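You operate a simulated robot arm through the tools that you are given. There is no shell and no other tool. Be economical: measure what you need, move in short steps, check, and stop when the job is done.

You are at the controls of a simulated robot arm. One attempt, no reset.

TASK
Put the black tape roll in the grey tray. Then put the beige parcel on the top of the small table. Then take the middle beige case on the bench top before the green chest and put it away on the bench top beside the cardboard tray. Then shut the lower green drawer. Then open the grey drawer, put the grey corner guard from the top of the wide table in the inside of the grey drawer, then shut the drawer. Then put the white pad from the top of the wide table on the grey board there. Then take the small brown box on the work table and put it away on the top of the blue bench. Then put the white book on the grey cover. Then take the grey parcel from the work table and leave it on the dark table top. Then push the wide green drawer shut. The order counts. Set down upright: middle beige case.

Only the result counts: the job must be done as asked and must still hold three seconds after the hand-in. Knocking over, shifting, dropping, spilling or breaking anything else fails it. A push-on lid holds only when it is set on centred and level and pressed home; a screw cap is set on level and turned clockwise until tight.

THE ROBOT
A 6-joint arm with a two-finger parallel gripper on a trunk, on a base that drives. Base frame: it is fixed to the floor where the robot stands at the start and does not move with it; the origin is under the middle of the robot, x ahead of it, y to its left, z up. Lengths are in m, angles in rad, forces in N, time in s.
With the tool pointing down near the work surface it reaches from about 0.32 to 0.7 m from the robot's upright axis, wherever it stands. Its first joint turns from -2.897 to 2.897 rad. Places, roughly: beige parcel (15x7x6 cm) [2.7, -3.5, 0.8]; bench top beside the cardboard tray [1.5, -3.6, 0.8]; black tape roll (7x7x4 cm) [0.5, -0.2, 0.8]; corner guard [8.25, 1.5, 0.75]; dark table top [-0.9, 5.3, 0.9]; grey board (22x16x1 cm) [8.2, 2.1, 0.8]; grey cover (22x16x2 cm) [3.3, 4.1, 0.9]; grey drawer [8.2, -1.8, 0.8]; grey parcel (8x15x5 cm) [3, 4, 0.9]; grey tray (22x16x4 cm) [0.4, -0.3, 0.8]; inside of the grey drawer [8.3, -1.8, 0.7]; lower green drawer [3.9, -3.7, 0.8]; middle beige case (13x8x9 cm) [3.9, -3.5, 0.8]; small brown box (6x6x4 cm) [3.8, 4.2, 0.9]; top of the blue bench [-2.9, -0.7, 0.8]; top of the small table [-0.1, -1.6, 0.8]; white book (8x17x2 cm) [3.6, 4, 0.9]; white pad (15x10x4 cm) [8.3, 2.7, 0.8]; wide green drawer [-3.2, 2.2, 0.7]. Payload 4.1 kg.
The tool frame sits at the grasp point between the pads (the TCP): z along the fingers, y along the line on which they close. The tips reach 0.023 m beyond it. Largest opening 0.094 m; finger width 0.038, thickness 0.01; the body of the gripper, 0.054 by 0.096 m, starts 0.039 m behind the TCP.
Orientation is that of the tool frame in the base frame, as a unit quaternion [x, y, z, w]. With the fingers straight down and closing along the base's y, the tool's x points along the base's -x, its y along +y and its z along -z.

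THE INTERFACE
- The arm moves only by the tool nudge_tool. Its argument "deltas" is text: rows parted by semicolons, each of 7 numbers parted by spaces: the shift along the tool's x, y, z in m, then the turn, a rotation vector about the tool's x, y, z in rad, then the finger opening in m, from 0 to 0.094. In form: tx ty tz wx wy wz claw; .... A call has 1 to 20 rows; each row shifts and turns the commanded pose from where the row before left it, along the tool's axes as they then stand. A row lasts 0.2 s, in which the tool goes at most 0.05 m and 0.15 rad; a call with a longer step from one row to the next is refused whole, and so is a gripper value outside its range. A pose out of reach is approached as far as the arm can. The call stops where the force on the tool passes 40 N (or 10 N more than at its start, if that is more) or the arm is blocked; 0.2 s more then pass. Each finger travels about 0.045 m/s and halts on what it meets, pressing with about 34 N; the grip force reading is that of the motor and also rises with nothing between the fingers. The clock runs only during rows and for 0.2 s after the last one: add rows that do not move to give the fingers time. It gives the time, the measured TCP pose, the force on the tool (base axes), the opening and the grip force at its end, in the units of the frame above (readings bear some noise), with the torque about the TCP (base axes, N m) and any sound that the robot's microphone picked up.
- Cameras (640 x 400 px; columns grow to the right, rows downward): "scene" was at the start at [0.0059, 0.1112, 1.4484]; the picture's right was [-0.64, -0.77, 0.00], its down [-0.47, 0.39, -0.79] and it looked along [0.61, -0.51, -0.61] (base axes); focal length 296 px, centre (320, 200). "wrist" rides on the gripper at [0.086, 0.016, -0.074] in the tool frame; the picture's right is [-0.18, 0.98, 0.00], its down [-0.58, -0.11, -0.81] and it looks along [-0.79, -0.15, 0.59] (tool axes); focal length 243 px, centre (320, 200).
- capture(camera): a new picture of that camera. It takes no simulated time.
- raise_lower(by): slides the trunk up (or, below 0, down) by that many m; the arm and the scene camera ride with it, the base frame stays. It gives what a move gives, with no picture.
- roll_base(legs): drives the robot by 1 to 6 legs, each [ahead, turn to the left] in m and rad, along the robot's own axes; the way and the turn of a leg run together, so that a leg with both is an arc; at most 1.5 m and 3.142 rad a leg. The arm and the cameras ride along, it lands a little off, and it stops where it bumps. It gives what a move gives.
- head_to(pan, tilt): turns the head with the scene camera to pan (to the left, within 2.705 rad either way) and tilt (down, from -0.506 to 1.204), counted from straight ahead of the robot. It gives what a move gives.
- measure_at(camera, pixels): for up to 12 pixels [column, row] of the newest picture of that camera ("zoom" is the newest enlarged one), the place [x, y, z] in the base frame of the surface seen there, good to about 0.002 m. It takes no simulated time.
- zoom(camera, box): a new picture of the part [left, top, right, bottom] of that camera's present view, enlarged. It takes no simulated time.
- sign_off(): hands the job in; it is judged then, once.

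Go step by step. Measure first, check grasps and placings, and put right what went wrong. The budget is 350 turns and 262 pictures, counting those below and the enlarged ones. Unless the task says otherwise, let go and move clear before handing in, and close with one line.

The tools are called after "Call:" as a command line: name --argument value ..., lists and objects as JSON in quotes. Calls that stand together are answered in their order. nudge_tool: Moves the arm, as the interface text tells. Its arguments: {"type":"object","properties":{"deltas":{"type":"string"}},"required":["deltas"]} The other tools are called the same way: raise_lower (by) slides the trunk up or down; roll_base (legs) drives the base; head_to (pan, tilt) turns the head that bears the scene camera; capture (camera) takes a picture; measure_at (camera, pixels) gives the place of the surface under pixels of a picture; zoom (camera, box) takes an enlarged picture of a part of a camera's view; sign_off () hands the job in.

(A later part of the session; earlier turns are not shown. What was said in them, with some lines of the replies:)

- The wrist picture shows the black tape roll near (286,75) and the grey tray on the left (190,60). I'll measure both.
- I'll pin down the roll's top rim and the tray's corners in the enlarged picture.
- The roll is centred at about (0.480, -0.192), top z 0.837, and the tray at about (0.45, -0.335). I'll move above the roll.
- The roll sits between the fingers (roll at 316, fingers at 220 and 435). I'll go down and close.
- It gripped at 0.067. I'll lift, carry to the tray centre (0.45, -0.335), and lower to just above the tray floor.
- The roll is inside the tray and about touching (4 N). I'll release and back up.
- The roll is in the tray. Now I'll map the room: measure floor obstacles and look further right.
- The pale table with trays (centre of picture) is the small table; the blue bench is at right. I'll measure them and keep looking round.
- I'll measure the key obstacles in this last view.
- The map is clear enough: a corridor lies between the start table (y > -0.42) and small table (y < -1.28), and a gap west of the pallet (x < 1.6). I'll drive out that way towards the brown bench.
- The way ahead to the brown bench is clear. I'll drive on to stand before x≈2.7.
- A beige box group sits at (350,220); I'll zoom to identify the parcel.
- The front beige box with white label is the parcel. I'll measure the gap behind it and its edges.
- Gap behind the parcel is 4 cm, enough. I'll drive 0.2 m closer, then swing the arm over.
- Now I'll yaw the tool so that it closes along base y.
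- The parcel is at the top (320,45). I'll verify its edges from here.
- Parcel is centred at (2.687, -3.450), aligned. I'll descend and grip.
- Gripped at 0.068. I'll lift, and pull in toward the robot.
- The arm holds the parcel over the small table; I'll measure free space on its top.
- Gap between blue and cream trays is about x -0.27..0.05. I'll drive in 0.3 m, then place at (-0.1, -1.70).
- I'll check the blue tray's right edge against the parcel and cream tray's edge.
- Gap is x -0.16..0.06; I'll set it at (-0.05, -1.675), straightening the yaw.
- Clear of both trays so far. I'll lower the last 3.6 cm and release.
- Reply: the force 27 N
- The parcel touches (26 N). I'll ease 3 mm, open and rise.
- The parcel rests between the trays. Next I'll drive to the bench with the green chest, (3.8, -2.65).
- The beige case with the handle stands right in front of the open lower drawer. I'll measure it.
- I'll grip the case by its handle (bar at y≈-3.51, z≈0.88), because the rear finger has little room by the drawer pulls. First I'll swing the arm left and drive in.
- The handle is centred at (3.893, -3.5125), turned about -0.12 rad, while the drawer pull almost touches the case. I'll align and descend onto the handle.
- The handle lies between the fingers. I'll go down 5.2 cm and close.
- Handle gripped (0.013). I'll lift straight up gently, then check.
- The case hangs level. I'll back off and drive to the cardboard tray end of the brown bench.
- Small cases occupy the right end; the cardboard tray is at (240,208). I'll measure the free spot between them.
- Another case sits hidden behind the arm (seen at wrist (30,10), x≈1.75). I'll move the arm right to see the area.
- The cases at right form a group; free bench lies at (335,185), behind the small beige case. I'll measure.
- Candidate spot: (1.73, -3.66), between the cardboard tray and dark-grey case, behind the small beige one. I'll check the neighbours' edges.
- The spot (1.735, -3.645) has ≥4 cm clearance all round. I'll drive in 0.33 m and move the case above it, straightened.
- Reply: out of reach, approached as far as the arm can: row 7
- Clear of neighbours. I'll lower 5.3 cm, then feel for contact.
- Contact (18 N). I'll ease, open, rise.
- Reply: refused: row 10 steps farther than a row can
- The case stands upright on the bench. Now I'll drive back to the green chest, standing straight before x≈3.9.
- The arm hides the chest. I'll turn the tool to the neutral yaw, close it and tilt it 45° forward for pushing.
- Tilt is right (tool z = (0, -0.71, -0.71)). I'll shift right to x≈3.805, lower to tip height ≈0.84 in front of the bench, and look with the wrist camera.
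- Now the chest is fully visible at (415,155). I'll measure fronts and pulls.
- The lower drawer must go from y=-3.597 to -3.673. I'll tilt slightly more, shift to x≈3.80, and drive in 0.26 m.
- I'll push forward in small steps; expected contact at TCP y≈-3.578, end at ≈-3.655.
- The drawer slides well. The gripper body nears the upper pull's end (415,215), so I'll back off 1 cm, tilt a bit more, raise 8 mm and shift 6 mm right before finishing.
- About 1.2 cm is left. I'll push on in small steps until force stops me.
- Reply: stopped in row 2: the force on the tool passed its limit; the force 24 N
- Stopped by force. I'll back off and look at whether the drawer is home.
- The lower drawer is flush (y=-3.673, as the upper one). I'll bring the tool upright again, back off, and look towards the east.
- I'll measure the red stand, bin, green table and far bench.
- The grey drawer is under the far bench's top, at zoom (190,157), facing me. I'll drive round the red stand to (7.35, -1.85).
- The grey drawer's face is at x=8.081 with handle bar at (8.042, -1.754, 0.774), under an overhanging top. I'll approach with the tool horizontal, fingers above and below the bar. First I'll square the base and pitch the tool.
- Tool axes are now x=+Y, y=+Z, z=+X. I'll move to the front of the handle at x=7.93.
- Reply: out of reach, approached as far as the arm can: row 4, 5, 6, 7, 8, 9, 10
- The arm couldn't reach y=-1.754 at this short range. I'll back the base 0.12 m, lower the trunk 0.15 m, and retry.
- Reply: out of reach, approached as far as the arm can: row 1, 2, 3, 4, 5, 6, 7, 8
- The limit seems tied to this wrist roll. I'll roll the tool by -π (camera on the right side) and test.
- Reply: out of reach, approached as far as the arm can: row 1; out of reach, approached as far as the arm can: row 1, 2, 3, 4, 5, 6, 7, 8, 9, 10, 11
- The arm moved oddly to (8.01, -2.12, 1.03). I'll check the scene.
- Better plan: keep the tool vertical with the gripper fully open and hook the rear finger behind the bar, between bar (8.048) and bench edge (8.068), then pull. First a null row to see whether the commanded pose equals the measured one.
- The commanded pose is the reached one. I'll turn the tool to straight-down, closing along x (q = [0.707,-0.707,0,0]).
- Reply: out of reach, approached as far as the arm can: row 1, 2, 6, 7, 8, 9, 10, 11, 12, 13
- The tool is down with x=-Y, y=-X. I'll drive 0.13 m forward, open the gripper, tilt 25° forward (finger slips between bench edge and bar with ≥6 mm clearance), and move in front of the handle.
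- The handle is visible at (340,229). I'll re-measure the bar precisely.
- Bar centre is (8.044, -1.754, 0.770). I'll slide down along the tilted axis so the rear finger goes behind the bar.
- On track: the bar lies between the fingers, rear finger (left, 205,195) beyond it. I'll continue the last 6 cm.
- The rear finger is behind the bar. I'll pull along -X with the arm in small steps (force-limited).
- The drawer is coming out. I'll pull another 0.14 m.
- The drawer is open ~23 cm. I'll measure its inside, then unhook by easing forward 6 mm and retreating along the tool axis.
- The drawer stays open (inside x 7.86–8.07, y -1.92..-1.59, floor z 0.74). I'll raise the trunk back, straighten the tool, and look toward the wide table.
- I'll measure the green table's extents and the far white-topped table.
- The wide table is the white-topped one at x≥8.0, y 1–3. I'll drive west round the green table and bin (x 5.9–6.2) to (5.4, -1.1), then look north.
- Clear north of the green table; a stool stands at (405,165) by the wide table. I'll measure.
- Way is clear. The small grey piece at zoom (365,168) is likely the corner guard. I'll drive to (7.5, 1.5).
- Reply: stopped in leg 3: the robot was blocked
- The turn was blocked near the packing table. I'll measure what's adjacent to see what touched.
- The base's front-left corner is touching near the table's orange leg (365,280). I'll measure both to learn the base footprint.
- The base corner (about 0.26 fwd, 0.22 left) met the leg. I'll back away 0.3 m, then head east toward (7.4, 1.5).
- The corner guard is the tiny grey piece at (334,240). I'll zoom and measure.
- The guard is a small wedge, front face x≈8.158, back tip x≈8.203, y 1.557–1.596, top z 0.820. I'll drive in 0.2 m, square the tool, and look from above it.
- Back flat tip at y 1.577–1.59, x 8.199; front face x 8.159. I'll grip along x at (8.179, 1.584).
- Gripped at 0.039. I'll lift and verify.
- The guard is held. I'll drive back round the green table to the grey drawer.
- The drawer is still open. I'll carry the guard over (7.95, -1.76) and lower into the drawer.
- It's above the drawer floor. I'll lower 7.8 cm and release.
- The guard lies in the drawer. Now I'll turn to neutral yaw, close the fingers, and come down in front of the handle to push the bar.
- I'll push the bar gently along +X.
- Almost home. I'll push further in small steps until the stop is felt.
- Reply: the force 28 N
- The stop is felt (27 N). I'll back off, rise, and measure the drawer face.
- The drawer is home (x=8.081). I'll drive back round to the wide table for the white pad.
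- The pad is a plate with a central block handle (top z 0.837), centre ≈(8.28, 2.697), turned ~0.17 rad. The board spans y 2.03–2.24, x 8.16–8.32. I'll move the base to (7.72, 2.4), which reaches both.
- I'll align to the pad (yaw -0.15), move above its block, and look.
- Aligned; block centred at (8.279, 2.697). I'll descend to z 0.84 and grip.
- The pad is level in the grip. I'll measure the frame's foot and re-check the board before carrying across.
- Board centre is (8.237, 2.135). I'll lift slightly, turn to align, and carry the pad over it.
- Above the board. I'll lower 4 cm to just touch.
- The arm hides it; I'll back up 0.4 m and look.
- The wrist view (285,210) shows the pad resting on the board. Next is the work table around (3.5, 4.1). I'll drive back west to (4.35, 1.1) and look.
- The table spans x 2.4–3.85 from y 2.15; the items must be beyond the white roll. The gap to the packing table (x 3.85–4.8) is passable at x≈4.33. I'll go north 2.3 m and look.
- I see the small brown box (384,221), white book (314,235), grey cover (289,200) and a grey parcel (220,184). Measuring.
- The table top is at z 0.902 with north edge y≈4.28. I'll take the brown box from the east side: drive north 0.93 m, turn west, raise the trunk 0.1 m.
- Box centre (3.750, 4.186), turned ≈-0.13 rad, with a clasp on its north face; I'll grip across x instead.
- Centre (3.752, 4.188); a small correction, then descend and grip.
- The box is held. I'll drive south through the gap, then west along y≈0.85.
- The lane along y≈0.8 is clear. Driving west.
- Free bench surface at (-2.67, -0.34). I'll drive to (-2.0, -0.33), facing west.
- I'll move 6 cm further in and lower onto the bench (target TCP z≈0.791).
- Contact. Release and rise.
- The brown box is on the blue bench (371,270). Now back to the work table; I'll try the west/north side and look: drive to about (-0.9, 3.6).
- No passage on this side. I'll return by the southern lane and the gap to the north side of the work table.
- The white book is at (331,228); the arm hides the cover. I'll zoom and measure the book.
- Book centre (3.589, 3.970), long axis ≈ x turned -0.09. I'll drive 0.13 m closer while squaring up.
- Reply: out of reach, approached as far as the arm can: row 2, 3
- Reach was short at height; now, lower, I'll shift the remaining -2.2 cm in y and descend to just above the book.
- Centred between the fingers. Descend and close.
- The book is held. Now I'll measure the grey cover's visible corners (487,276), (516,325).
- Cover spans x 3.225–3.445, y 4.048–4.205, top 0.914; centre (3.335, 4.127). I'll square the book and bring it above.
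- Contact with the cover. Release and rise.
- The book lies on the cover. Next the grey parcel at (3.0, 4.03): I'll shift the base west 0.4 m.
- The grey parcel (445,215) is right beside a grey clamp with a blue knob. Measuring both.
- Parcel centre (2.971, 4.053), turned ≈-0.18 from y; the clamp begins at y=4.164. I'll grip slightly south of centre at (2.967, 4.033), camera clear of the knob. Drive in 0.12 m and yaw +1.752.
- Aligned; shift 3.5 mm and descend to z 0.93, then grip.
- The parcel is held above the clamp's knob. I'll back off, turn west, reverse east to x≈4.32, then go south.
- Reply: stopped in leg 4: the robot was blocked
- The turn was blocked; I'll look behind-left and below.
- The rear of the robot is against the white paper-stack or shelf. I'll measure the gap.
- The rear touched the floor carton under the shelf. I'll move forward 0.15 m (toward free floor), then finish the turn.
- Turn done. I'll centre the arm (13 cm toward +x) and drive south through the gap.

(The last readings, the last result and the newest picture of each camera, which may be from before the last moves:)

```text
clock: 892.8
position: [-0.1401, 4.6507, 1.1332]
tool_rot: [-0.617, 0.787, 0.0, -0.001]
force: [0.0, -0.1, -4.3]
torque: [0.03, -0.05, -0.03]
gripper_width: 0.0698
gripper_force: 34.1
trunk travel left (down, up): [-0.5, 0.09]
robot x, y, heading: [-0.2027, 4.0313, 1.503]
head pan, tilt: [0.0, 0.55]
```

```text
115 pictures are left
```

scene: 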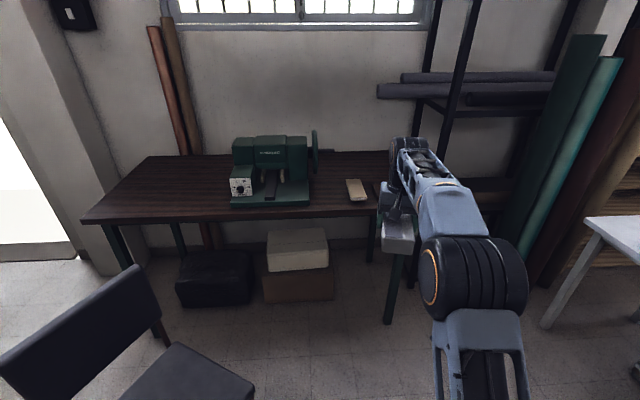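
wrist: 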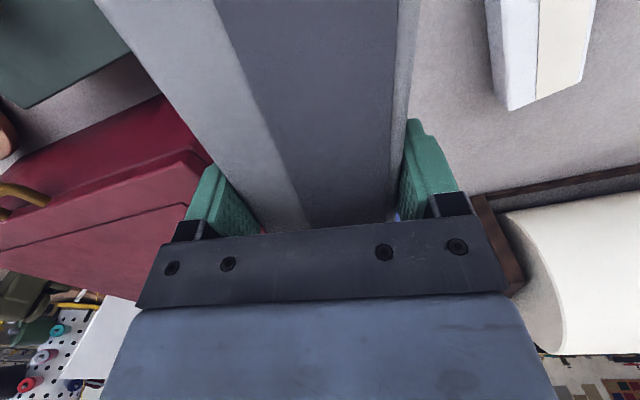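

Call:
measure_at --camera "scene" --pixels '[[85, 222], [380, 210], [232, 205], [310, 203], [345, 195], [367, 200], [330, 208], [180, 205], [150, 158], [325, 160], [250, 380], [330, 190]]'

```text
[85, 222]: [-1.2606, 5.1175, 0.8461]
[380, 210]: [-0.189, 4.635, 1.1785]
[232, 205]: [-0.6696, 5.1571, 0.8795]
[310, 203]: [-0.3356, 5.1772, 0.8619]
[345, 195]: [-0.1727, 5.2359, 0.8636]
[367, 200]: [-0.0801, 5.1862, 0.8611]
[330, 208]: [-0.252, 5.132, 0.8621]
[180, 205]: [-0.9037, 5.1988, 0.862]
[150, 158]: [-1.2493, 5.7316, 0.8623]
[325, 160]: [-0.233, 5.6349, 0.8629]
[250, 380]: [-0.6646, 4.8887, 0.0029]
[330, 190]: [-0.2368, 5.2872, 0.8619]
```

The gap between the machine (x≤-0.336) and the small block (x≥-0.18) may suit; I'll zoom to verify, as the left end is harder to reach past the chair.

Call:
zoom --camera "scene" --box '[290, 140, 400, 225]'

Call:
measure_at --camera "zoom" --pixels '[[112, 350], [118, 300], [105, 250], [345, 240], [335, 300], [360, 350], [420, 240], [440, 340], [250, 400], [200, 395], [170, 100], [520, 270]]'

```text
4.71 times, centred on (345, 182) of scene
```

zoom: 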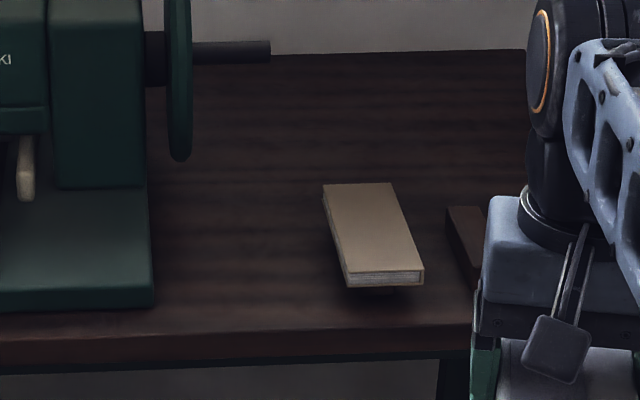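

```text
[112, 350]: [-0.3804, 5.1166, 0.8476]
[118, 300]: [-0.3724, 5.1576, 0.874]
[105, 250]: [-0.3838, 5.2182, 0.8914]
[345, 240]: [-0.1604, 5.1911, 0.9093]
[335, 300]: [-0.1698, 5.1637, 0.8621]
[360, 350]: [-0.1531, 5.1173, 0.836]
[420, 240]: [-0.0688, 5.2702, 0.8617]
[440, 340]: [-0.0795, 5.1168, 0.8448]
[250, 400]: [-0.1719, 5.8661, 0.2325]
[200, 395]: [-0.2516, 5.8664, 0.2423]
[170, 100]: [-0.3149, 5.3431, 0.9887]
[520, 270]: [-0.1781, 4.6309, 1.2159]
```

The handwheel makes that gap risky. The free left part is reachable from about (-0.37, 4.7) if the chair allows. I'll measure the chair.

Call:
head_to --pan 0.5 --tilt 0.8

Call:
capture --camera "scene"

```text
clock: 893.7
position: [-0.1399, 4.6507, 1.1327]
tool_rot: [-0.617, 0.787, -0.001, -0.001]
force: [-0.2, 0.1, -2.9]
torque: [0.01, -0.02, -0.06]
gripper_width: 0.0698
gripper_force: 34.5
trunk travel left (down, up): [-0.5, 0.09]
robot x, y, heading: [-0.207, 4.0296, 1.509]
head pan, tilt: [0.499, 0.799]
```

```text
113 pictures are left
```

scene: 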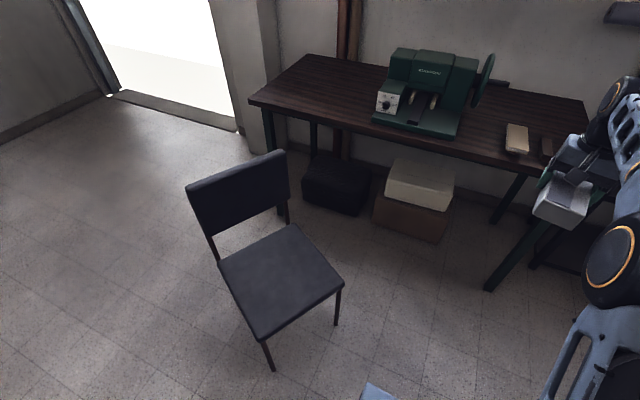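

Call:
measure_at --camera "scene" --pixels '[[342, 283], [336, 323], [274, 370], [265, 338], [222, 258], [290, 222], [284, 150], [440, 170], [372, 120], [330, 85], [300, 95], [350, 110]]'

```text
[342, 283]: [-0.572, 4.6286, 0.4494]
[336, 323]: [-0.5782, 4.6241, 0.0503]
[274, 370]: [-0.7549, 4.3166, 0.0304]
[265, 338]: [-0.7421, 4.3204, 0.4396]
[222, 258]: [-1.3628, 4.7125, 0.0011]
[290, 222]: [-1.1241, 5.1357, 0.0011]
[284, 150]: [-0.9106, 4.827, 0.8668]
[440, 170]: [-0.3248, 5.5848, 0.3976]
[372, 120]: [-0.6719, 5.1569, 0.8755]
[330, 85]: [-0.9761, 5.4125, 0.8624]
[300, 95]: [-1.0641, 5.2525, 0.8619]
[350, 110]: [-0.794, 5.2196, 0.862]
```

The chair's right corner at (-0.57, 4.63) blocks that. I'll go round the chair to its left: stand at about (-1.38, 4.65) and place at (-1.05, 5.25).

Call:
roll_base --legs '[[-0.2, 0], [0, 1.63], [1.18, 0], [0, -1.571], [0.4, 0]]'

Call:
head_to --pan -0.3 --tilt 0.7

Call:
capture --camera "scene"

```text
clock: 910.8
position: [-1.3768, 4.8674, 1.1329]
tool_rot: [-0.642, 0.767, 0.0, 0.0]
force: [-0.4, 0.7, -3.4]
torque: [0.04, -0.03, 0.02]
gripper_width: 0.0701
gripper_force: 33.9
trunk travel left (down, up): [-0.5, 0.09]
robot x, y, heading: [-1.3983, 4.2495, 1.569]
head pan, tilt: [0.499, 0.799]
```

```text
clock: 911.9
position: [-1.3762, 4.8694, 1.1338]
tool_rot: [-0.642, 0.767, -0.001, 0.0]
force: [0.2, -0.7, -3.2]
torque: [0.04, -0.03, -0.01]
gripper_width: 0.0701
gripper_force: 33.5
trunk travel left (down, up): [-0.5, 0.09]
robot x, y, heading: [-1.3942, 4.2504, 1.571]
head pan, tilt: [-0.3, 0.7]
```

```text
112 pictures are left
```

scene: 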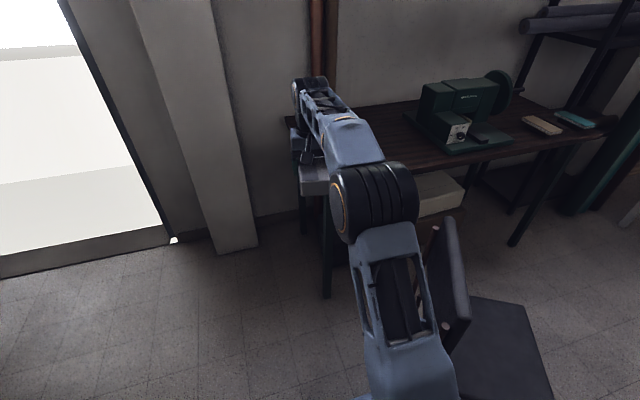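

Call:
measure_at --camera "scene" --pixels '[[436, 228], [452, 345], [465, 300], [445, 350], [412, 145], [440, 150], [400, 115], [410, 165], [245, 250]]'

```text
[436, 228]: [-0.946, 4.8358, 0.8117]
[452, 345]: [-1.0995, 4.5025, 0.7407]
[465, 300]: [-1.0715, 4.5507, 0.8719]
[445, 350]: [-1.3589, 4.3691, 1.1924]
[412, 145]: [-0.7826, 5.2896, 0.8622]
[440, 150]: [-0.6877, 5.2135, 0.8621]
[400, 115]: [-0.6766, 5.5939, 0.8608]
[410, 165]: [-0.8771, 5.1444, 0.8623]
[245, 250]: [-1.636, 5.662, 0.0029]
```

Chair's left corner is at (-1.10, 4.50). I'll swerve left: turn 0.35, drive 0.5, turn back, ending near (-1.56, 4.72).

Call:
roll_base --legs '[[0, 0.35], [0.5, 0], [0, -0.35]]'

Call:
capture --camera "scene"

```text
clock: 917.0
position: [-1.537, 5.3367, 1.1325]
tool_rot: [-0.638, 0.77, -0.001, 0.0]
force: [-0.4, -0.3, -2.6]
torque: [0.02, -0.03, 0.0]
gripper_width: 0.07
gripper_force: 33.5
trunk travel left (down, up): [-0.5, 0.09]
robot x, y, heading: [-1.5677, 4.7176, 1.557]
head pan, tilt: [-0.3, 0.7]
```

```text
111 pictures are left
```

scene: 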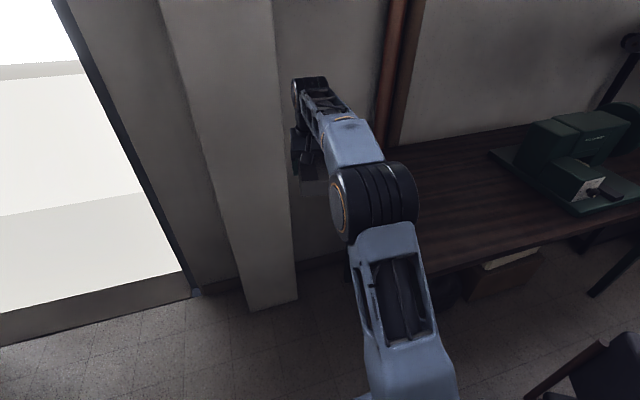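

I'll straighten the parcel (yaw -0.187), move to (-1.15, 5.235), and lower partly.

Call:
nudge_tool --deltas "0 0 0 0 0 -0.0935 0.04; 0 0 0 0 0 -0.0935 0.04; 0.0111 -0.043 0 0 0 0 0.04; 0.0111 -0.043 0 0 0 0 0.04; 0.0111 -0.043 0 0 0 0 0.04; 0.0111 -0.043 0 0 0 0 0.04; 0.0111 -0.043 0 0 0 0 0.04; 0.0111 -0.043 0 0 0 0 0.04; 0.0111 -0.043 0 0 0 0 0.04; 0.0111 -0.043 0 0 0 0 0.04; 0.0111 -0.043 0 0 0 0 0.04; 0 0 0.05 0 0 0 0.04; 0 0 0.05 0 0 0 0.04; 0 0 0.04 0 0 0 0.04; 0 0 0 0 0 0 0.04"

Call:
capture --camera "scene"

Call:
capture --camera "wrist"

```text
clock: 920.2
position: [-1.1571, 5.2281, 0.9888]
tool_rot: [0.707, -0.707, 0.0, 0.001]
force: [-0.3, 0.1, -2.9]
torque: [0.0, 0.02, 0.01]
gripper_width: 0.0702
gripper_force: 33.8
out of reach, approached as far as the arm can: row 11
trunk travel left (down, up): [-0.5, 0.09]
robot x, y, heading: [-1.565, 4.7153, 1.568]
head pan, tilt: [-0.3, 0.7]
```

```text
110 pictures are left
```

scene: 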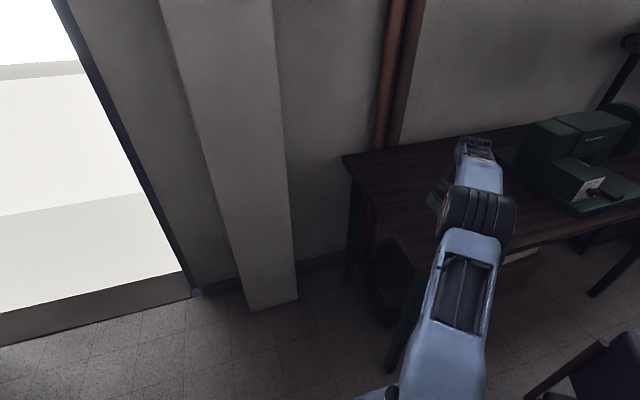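

```text
109 pictures are left
```

wrist: 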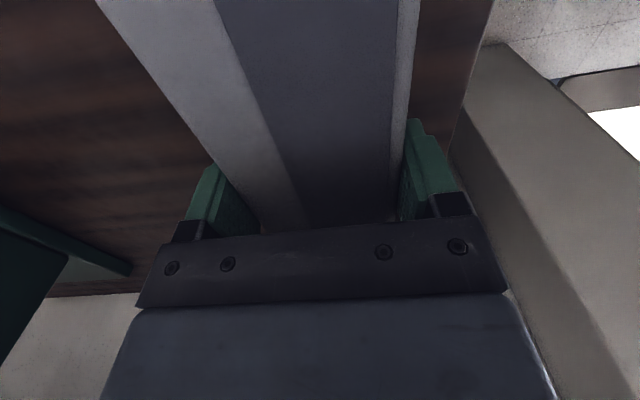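

I'll nudge 1.7 cm further onto the table and lower to z 0.905.

Call:
nudge_tool --deltas "0 0 0.03 0 0 0 0.04; -0.017 -0.01 0.02 0 0 0 0.04; 0 0 0.03 0 0 0 0.04; 0 0 0 0 0 0 0.04"

Call:
nudge_tool --deltas "0 0 0.006 0 0 0 0.04; 0 0 0.004 0 0 0 0.04; 0 0 0.003 0 0 0 0.04; 0 0 0 0 0 0 0.04"

```text
clock: 921.2
position: [-1.1462, 5.2461, 0.908]
tool_rot: [-0.707, 0.708, 0.0, 0.0]
force: [-0.1, -0.5, -3.4]
torque: [0.01, -0.01, 0.01]
gripper_width: 0.0697
gripper_force: 33.7
trunk travel left (down, up): [-0.5, 0.09]
robot x, y, heading: [-1.5639, 4.7165, 1.559]
head pan, tilt: [-0.3, 0.7]
```

```text
clock: 922.2
position: [-1.1467, 5.2469, 0.8951]
tool_rot: [0.708, -0.707, 0.001, 0.001]
force: [0.2, 0.2, -2.7]
torque: [0.04, 0.0, -0.03]
gripper_width: 0.0699
gripper_force: 33.8
trunk travel left (down, up): [-0.5, 0.09]
robot x, y, heading: [-1.564, 4.7171, 1.564]
head pan, tilt: [-0.3, 0.7]
```

Call:
nudge_tool --deltas "0 0 0.002 0 0 0 0.04; 0 0 0.002 0 0 0 0.04; 0 0 0 0 0 0 0.04"

```text
clock: 923.0
position: [-1.1459, 5.2464, 0.8924]
tool_rot: [-0.707, 0.707, 0.0, 0.002]
force: [2.6, 4.3, 10.6]
torque: [-1.04, 0.33, 0.13]
gripper_width: 0.0699
gripper_force: 34.4
trunk travel left (down, up): [-0.5, 0.09]
robot x, y, heading: [-1.567, 4.7127, 1.559]
head pan, tilt: [-0.3, 0.7]
```

Contact. Release and rise.

Call:
nudge_tool --deltas "0 0 -0.001 0 0 0 0.094; 0 0 0 0 0 0 0.094; 0 0 0 0 0 0 0.094; 0 0 0 0 0 0 0.094; 0 0 -0.03 0 0 0 0.094; 0 0 -0.04 0 0 0 0.094; 0 0 -0.04 0 0 0 0.094; 0.02 0.02 -0.03 0 0 0 0.094; 0.02 0.03 -0.03 0 0 0 0.094; 0.02 0.04 0 0 0 0 0.094; 0.02 0.04 0 0 0 0 0.094; 0.02 0.04 0 0 0 0 0.094; 0.02 0.04 0 0 0 0 0.094; 0 0 0 0 0 0 0.094"

Call:
capture --camera "wrist"

Call:
capture --camera "scene"

```text
clock: 926.0
position: [-1.3572, 5.125, 1.0634]
tool_rot: [-0.707, 0.707, 0.0, 0.0]
force: [-0.5, 0.0, 0.6]
torque: [-0.02, -0.02, -0.04]
gripper_width: 0.094
gripper_force: 0.1
trunk travel left (down, up): [-0.5, 0.09]
robot x, y, heading: [-1.5608, 4.718, 1.562]
head pan, tilt: [-0.3, 0.7]
```

```text
108 pictures are left
```

wrist: 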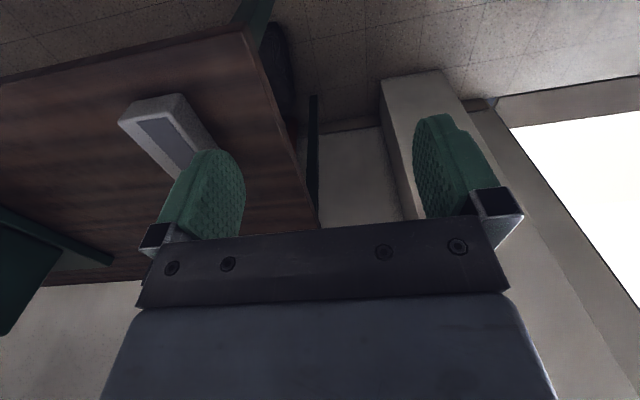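

```text
107 pictures are left
```

scene: 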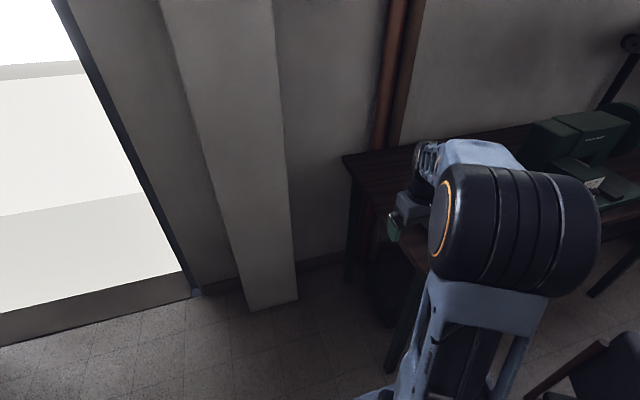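

The parcel lies on the dark table. I'll back away and look toward the wide green drawer near (-3.2, 2.2).

Call:
roll_base --legs '[[-1.3, 0], [0, 1.9]]'

Call:
head_to --pan 0.2 --tilt 0.5

Call:
capture --camera "scene"

```text
clock: 937.0
position: [-2.0361, 3.5041, 1.0635]
tool_rot: [0.99, 0.143, 0.0, 0.0]
force: [0.2, -0.7, -0.1]
torque: [-0.03, 0.01, -0.02]
gripper_width: 0.0939
gripper_force: 0.1
trunk travel left (down, up): [-0.5, 0.09]
robot x, y, heading: [-1.5846, 3.4179, -2.871]
head pan, tilt: [-0.3, 0.7]
```

```text
clock: 938.0
position: [-2.0356, 3.505, 1.0632]
tool_rot: [0.99, 0.143, 0.001, -0.001]
force: [0.3, -0.7, 0.3]
torque: [0.03, 0.0, -0.03]
gripper_width: 0.094
gripper_force: 0.0
trunk travel left (down, up): [-0.5, 0.09]
robot x, y, heading: [-1.587, 3.42, -2.869]
head pan, tilt: [0.201, 0.499]
```

```text
106 pictures are left
```

scene: 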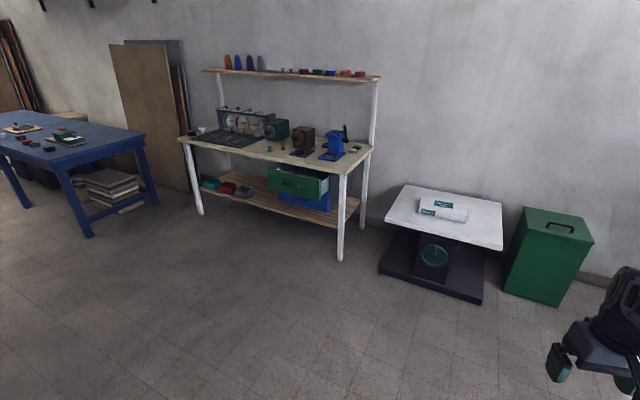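

The green drawer at (298,180) stands open under the white-legged bench. Zoom and measure.

Call:
zoom --camera "scene" --box '[240, 130, 400, 230]'

Call:
measure_at --camera "zoom" --pixels '[[130, 170], [300, 205], [210, 195], [345, 195], [430, 175], [395, 160], [210, 185], [300, 265], [180, 140], [120, 155], [345, 165], [225, 225]]'

```text
4.00 times, centred on (320, 180) of scene
```

zoom: 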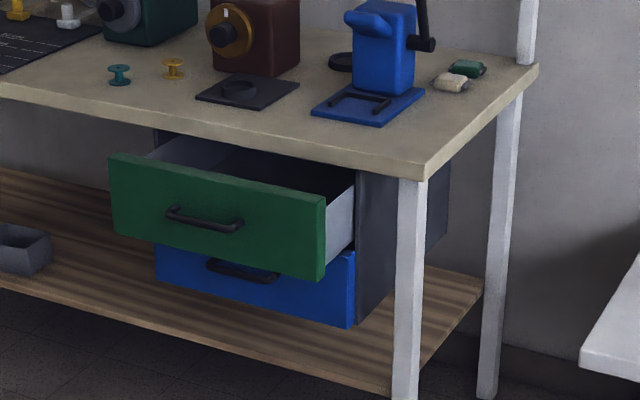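

```text
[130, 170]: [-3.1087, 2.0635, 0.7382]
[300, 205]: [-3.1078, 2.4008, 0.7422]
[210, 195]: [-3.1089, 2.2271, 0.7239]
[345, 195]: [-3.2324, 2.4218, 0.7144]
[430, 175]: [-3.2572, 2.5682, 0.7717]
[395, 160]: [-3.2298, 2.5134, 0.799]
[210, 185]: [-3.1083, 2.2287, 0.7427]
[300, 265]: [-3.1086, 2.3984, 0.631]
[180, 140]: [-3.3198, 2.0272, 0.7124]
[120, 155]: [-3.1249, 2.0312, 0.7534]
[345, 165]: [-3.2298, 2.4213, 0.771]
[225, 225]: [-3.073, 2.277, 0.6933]
```

Call:
measure_at --camera "zoom" --pixels '[[180, 260], [330, 290], [345, 280], [240, 270], [175, 215], [240, 228], [205, 222], [370, 260], [320, 230], [310, 140], [60, 90], [400, 175]]'

```text
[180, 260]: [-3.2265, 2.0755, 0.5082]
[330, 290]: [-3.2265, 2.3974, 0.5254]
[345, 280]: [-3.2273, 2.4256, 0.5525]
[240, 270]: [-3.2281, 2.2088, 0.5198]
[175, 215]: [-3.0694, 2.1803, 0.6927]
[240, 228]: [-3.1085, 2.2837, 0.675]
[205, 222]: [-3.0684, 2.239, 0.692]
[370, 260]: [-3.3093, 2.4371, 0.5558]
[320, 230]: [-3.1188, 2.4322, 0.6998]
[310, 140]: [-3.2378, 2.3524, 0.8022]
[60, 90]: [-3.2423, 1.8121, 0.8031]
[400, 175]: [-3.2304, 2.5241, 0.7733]
```

The closed blue drawer's face is at x=-3.227; the green one must go from -3.1085 to about there (12 cm). I'll check the low stand's position for a safe path.

Call:
measure_at --camera "scene" --pixels '[[382, 272], [482, 302], [500, 248], [390, 222], [340, 258]]'

```text
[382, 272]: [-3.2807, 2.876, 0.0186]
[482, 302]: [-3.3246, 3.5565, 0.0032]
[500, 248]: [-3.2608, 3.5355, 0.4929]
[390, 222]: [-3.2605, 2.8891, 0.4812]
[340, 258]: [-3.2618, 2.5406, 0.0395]
```

Path is clear. I'll drive to (-2.5, 2.24), face west, and lower the trunk 0.15 m.

Call:
roll_base --legs '[[0, 0.641], [0.75, 0], [0.73, 0], [0, -0.913]]'

Call:
raise_lower --by -0.15

Call:
head_to --pan 0 --tilt 0.7

Call:
capture --camera "scene"

```text
clock: 949.8
position: [-2.8733, 2.4076, 1.0626]
tool_rot: [1.0, 0.021, 0.0, 0.001]
force: [0.2, 0.0, -0.3]
torque: [-0.03, 0.01, 0.02]
gripper_width: 0.0941
gripper_force: 0.0
trunk travel left (down, up): [-0.5, 0.09]
robot x, y, heading: [-2.4565, 2.2171, -3.109]
head pan, tilt: [0.201, 0.499]
```

```text
clock: 951.5
position: [-2.8738, 2.4067, 0.9138]
tool_rot: [1.0, 0.022, 0.0, 0.001]
force: [-0.6, -0.1, -0.3]
torque: [0.0, 0.04, -0.03]
gripper_width: 0.0941
gripper_force: 0.0
trunk travel left (down, up): [-0.35, 0.24]
robot x, y, heading: [-2.4548, 2.2173, -3.107]
head pan, tilt: [0.201, 0.499]
```

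```text
clock: 952.2
position: [-2.8747, 2.4076, 0.9141]
tool_rot: [1.0, 0.021, 0.002, 0.0]
force: [-0.4, -0.7, 0.5]
torque: [-0.03, 0.01, 0.01]
gripper_width: 0.0943
gripper_force: 0.0
trunk travel left (down, up): [-0.35, 0.24]
robot x, y, heading: [-2.4534, 2.2159, -3.111]
head pan, tilt: [0.0, 0.7]
```

```text
104 pictures are left
```

scene: 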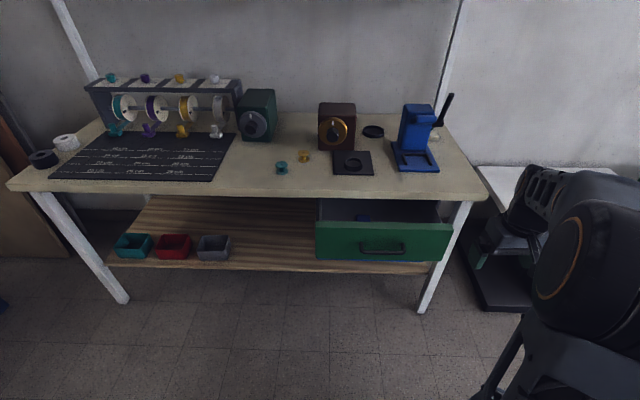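

The tool is neutral (x=+X, y=-Y). I'll close the fingers, move before the handle (x=-2.99, y=2.245) and lower to z≈0.705.

Call:
nudge_tool --deltas "0 0.0408 0 0 0 0 0; 0 0.0408 0 0 0 0 0; 0 0.0408 0 0 0 0 0; 0 0.0408 0 0 0 0 0; -0.03 0 0 0 0 0.042 0; -0.03 0 0 0 0 0 0; -0.03 0 0 0 0 0 0; -0.025 0 0 0 0 0 0; 0 0 0.05 0 0 0 0; 0 0 0.05 0 0 0 0; 0 0 0.05 0 0 0 0; 0 0 0.05 0 0 0 0; 0 0 0.008 0 0 0 0; 0 0 0 0 0 0 0"

Call:
capture --camera "scene"

Call:
capture --camera "wrist"

```text
clock: 955.2
position: [-2.9804, 2.2433, 0.7074]
tool_rot: [1.0, 0.001, -0.001, 0.0]
force: [0.4, 0.0, 0.3]
torque: [0.01, 0.03, 0.0]
gripper_width: 0.0001
gripper_force: 34.0
trunk travel left (down, up): [-0.35, 0.24]
robot x, y, heading: [-2.4557, 2.2147, -3.105]
head pan, tilt: [0.0, 0.7]
```

```text
103 pictures are left
```

scene: 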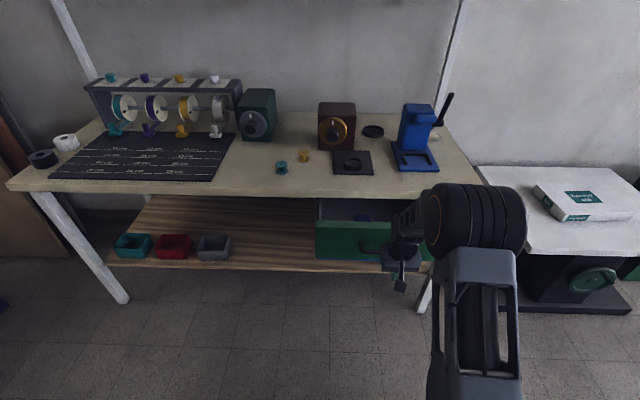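

```text
102 pictures are left
```

wrist: 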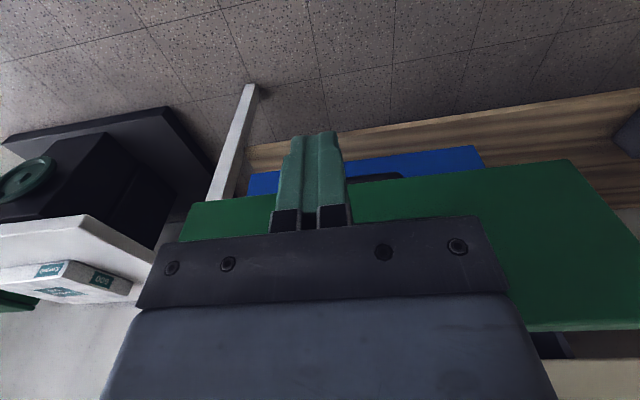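

Pushing gently along -X.

Call:
nudge_tool --deltas "-0.02 0 0 0 0 0 0; -0.02 0 0 0 0 0 0; -0.02 0 0 0 0 0 0; -0.02 0 0 0 0 0 0; -0.02 0 0 0 0 0 0; -0.02 0 0 0 0 0 0; -0.02 0 0 0 0 0 0; -0.02 0 0 0 0 0 0; -0.01 0 0 0 0 0 0; 0 0 0 0 0 0 0"

Call:
capture --camera "scene"

```text
clock: 957.4
position: [-3.1498, 2.2431, 0.704]
tool_rot: [1.0, 0.0, -0.001, 0.0]
force: [-0.2, 0.3, 1.4]
torque: [-0.03, -0.03, -0.01]
gripper_width: 0.0003
gripper_force: 34.2
trunk travel left (down, up): [-0.35, 0.24]
robot x, y, heading: [-2.4562, 2.2159, -3.108]
head pan, tilt: [0.0, 0.7]
```

```text
101 pictures are left
```

scene: 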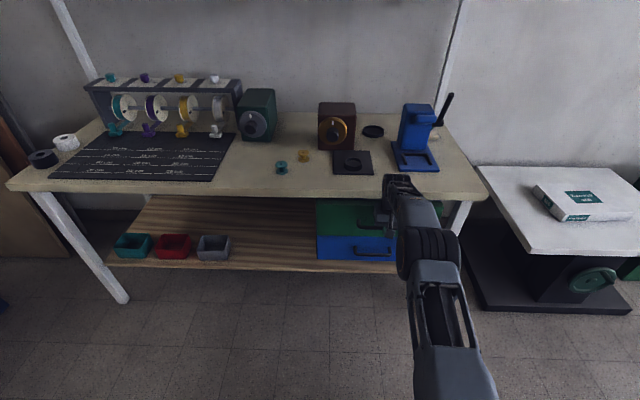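

Call:
nudge_tool --deltas "-0.006 0 0 0 0 0 0; -0.006 0 0 0 0 0 0; -0.004 0 0 0 0 0 0; -0.003 0 0 0 0 0 0; -0.003 0 0 0 0 0 0; -0.003 0 0 0 0 0 0; 0 0 0 0 0 0 0"

```text
clock: 959.0
position: [-3.1645, 2.2432, 0.7047]
tool_rot: [1.0, 0.0, 0.001, 0.001]
force: [23.9, 1.7, 0.0]
torque: [0.07, -0.47, 0.0]
gripper_width: 0.0
gripper_force: 34.2
out of reach, approached as far as the arm can: row 5
trunk travel left (down, up): [-0.35, 0.24]
robot x, y, heading: [-2.4578, 2.2122, -3.109]
head pan, tilt: [0.0, 0.7]
```

The stop is felt (24 N). I'll back off, rise, and measure the drawer face.

Call:
nudge_tool --deltas "0.02 0 0 0 0 0 0; 0.04 0 0 0 0 0 0; 0.04 0 0 0 0 0 0; 0.04 0 0 0 0 0 0; 0.04 -0.02 0 0 0 0 0; 0 -0.04 -0.03 0 0 0 0; 0 -0.04 -0.03 0 0 0 0; 0 -0.04 -0.03 0 0 0 0; 0 -0.04 -0.03 0 0 0 0; 0 0 -0.05 0 0 0 0; 0 0 -0.05 0 0 0 0; 0 0 0 0 0 0 0"

Call:
zoom --camera "scene" --box '[290, 170, 490, 295]'

Call:
measure_at --camera "scene" --pixels '[[330, 215], [350, 225], [400, 220], [330, 245], [350, 250], [410, 240], [385, 192]]'

```text
clock: 961.6
position: [-2.9911, 2.4245, 0.9254]
tool_rot: [1.0, 0.001, 0.0, 0.0]
force: [0.2, -0.3, -0.1]
torque: [0.01, -0.03, -0.01]
gripper_width: 0.0002
gripper_force: 33.6
trunk travel left (down, up): [-0.35, 0.24]
robot x, y, heading: [-2.4575, 2.2156, -3.107]
head pan, tilt: [0.0, 0.7]
```

```text
3.20 times, centred on (390, 232) of scene
```

zoom: 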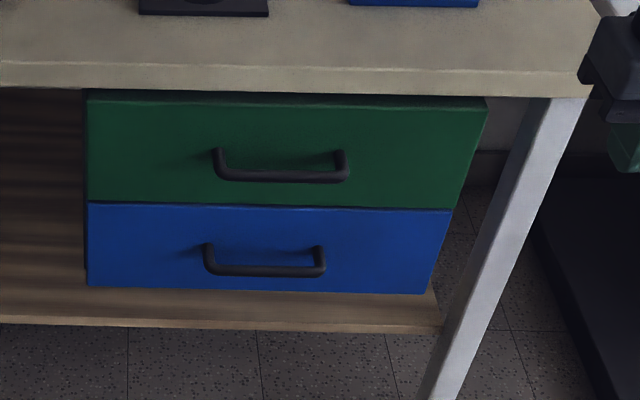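

```text
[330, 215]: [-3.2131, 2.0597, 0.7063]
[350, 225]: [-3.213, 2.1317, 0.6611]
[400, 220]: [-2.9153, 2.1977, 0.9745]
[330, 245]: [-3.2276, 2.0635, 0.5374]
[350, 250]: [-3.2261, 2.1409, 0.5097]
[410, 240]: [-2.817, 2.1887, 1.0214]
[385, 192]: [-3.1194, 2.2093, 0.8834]
```

The green face is at -3.213 while the blue one is at -3.227, so it may lack 1.4 cm, and the arm was at its reach limit. I'll drive 0.12 m closer and push again.

Call:
roll_base --legs '[[0.12, 0]]'

Call:
nudge_tool --deltas "0.04 0.03 0 0 0 0 0; 0.04 0.03 0 0 0 0 0; 0.04 0.03 0 0 0 0 0; 0 0.045 0 0 0 0 0; 0 0.045 0.02 0 0 0 0; 0 0 0.05 0 0 0 0; 0 0 0.05 0 0 0 0; 0 0 0.05 0 0 0 0; 0 0 0.05 0 0 0 0; 0 0 0 0 0 0 0"

Call:
capture --camera "scene"

```text
clock: 962.9
position: [-3.1081, 2.4197, 0.925]
tool_rot: [1.0, 0.0, 0.001, 0.0]
force: [-0.1, 0.2, -0.1]
torque: [-0.02, 0.01, -0.02]
gripper_width: 0.0
gripper_force: 33.9
trunk travel left (down, up): [-0.35, 0.24]
robot x, y, heading: [-2.573, 2.2127, -3.11]
head pan, tilt: [0.0, 0.7]
```

```text
clock: 965.1
position: [-2.9911, 2.242, 0.7056]
tool_rot: [1.0, -0.002, 0.0, 0.0]
force: [0.8, 0.8, -0.3]
torque: [0.02, 0.0, 0.0]
gripper_width: 0.0001
gripper_force: 33.8
trunk travel left (down, up): [-0.35, 0.24]
robot x, y, heading: [-2.5718, 2.2111, -3.112]
head pan, tilt: [0.0, 0.7]
```

```text
99 pictures are left
```

scene: 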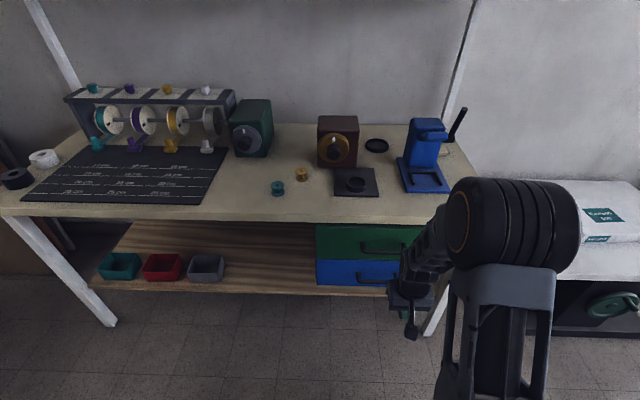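

Call:
nudge_tool --deltas "-0.03 0 0 0 0 0 0; -0.03 0 0 0 0 0 0; -0.03 0 0 0 0 0 0; -0.03 0 0 0 0 0 0; -0.03 0 0 0 0 0 0; -0.01 0 0 0 0 0 0; -0.006 0 0 0 0 0 0; -0.006 0 0 0 0 0 0; -0.006 0 0 0 0 0 0; -0.006 0 0 0 0 0 0; -0.006 0 0 0 0 0 0; 0 0 0 0 0 0 0"

Call:
capture --camera "wrist"

Call:
zoom --camera "scene" --box '[290, 190, 490, 315]'

```text
clock: 967.3
position: [-3.1647, 2.2407, 0.702]
tool_rot: [1.0, -0.001, 0.011, 0.0]
force: [11.1, 0.0, 2.7]
torque: [-0.03, -0.11, -0.02]
gripper_width: 0.0001
gripper_force: 34.1
trunk travel left (down, up): [-0.35, 0.24]
robot x, y, heading: [-2.5764, 2.2094, -3.116]
head pan, tilt: [0.0, 0.7]
stopped in row 11: the force on the tool passed its limit (the readings are from after the stop); the commanded pose is now the measured one
```

```text
98 pictures are left
```

wrist: 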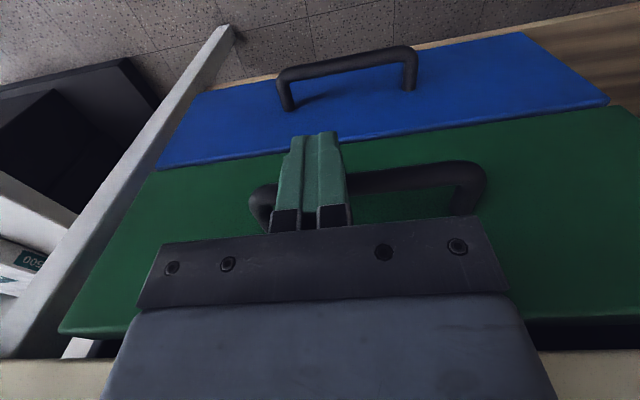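

```text
3.20 times, centred on (390, 252) of scene
```

zoom: 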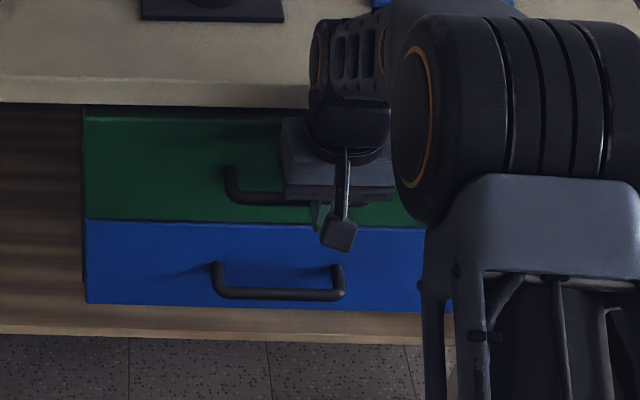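

Stopped again at the same place. To tell a true stop from the gripper fouling the bench edge, I'll push the face directly with a tilted tool beside the handle (y≈2.10).

Call:
nudge_tool --deltas "0.04 0 0 0 0 0 0; 0.04 0 0 0 0 0 0; 0.03 0 0 0 0 0 0; 0 0.035 -0.014 0 -0.131 0 0; 0 0.035 0 0 -0.131 0 0; 0 0.035 0 0 -0.131 0 0; 0 0.035 0 0 -0.131 0 0; 0 0 0 0 -0.131 0 0; 0 0 0 0 -0.131 0 0; 0 0 0 0 0 0 0"

Call:
capture --camera "scene"

Call:
measure_at --camera "scene" --pixels '[[325, 235], [340, 240], [330, 270], [340, 275]]'

```text
clock: 969.5
position: [-3.0549, 2.1374, 0.717]
tool_rot: [0.961, -0.005, -0.275, -0.032]
force: [-0.3, -0.1, 0.3]
torque: [0.01, 0.0, 0.01]
gripper_width: 0.0001
gripper_force: 33.5
out of reach, approached as far as the arm can: row 6, 7, 8
trunk travel left (down, up): [-0.35, 0.24]
robot x, y, heading: [-2.5727, 2.2096, -3.108]
head pan, tilt: [0.0, 0.7]
```

```text
96 pictures are left
```

scene: 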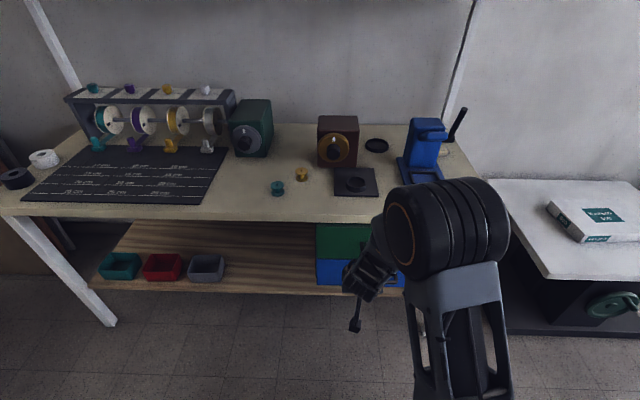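

```text
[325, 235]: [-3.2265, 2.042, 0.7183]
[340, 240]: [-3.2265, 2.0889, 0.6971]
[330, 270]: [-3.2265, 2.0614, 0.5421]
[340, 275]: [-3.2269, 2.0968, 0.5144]
```

The green drawer's face is now at x=-3.2265, flush with the blue one. I'll back the robot clear and take one last look.

Call:
roll_base --legs '[[-0.5, 0]]'

Call:
capture --camera "scene"

Call:
measure_at --camera "scene" --pixels '[[330, 185], [345, 190], [400, 185], [335, 208], [400, 210]]'

```text
clock: 972.4
position: [-2.5588, 2.1516, 0.7176]
tool_rot: [0.961, -0.001, -0.274, -0.031]
force: [-0.4, 0.0, 0.4]
torque: [0.01, 0.0, 0.0]
gripper_width: 0.0
gripper_force: 33.8
trunk travel left (down, up): [-0.35, 0.24]
robot x, y, heading: [-2.0783, 2.227, -3.101]
head pan, tilt: [0.0, 0.7]
```

```text
95 pictures are left
```

scene: 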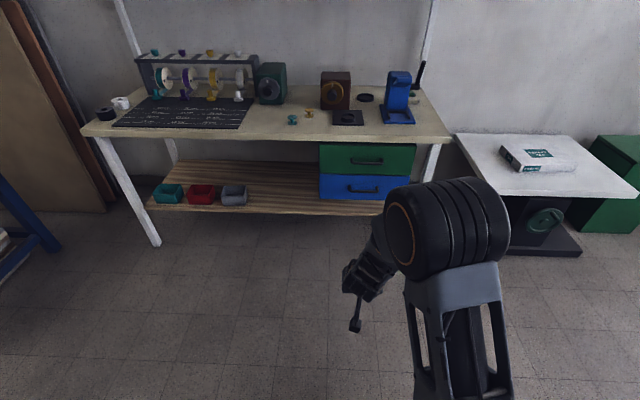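

```text
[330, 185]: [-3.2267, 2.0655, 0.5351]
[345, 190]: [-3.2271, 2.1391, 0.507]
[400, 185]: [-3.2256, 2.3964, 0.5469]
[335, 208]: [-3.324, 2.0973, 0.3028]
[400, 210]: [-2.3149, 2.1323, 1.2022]
```

The green and blue drawers are both shut and flush, the hand is clear, and every step has been done in order. I'm handing in.

Call:
sign_off

```text
The job is handed in.
```

I did all ten steps in the order you gave and handed the job in. The robot was stopped twice by a bump while turning, once against a packing-table leg and once probably against the carton under the shelf; I saw nothing out of place in the pictures afterwards, but I didn't compare positions before and after.
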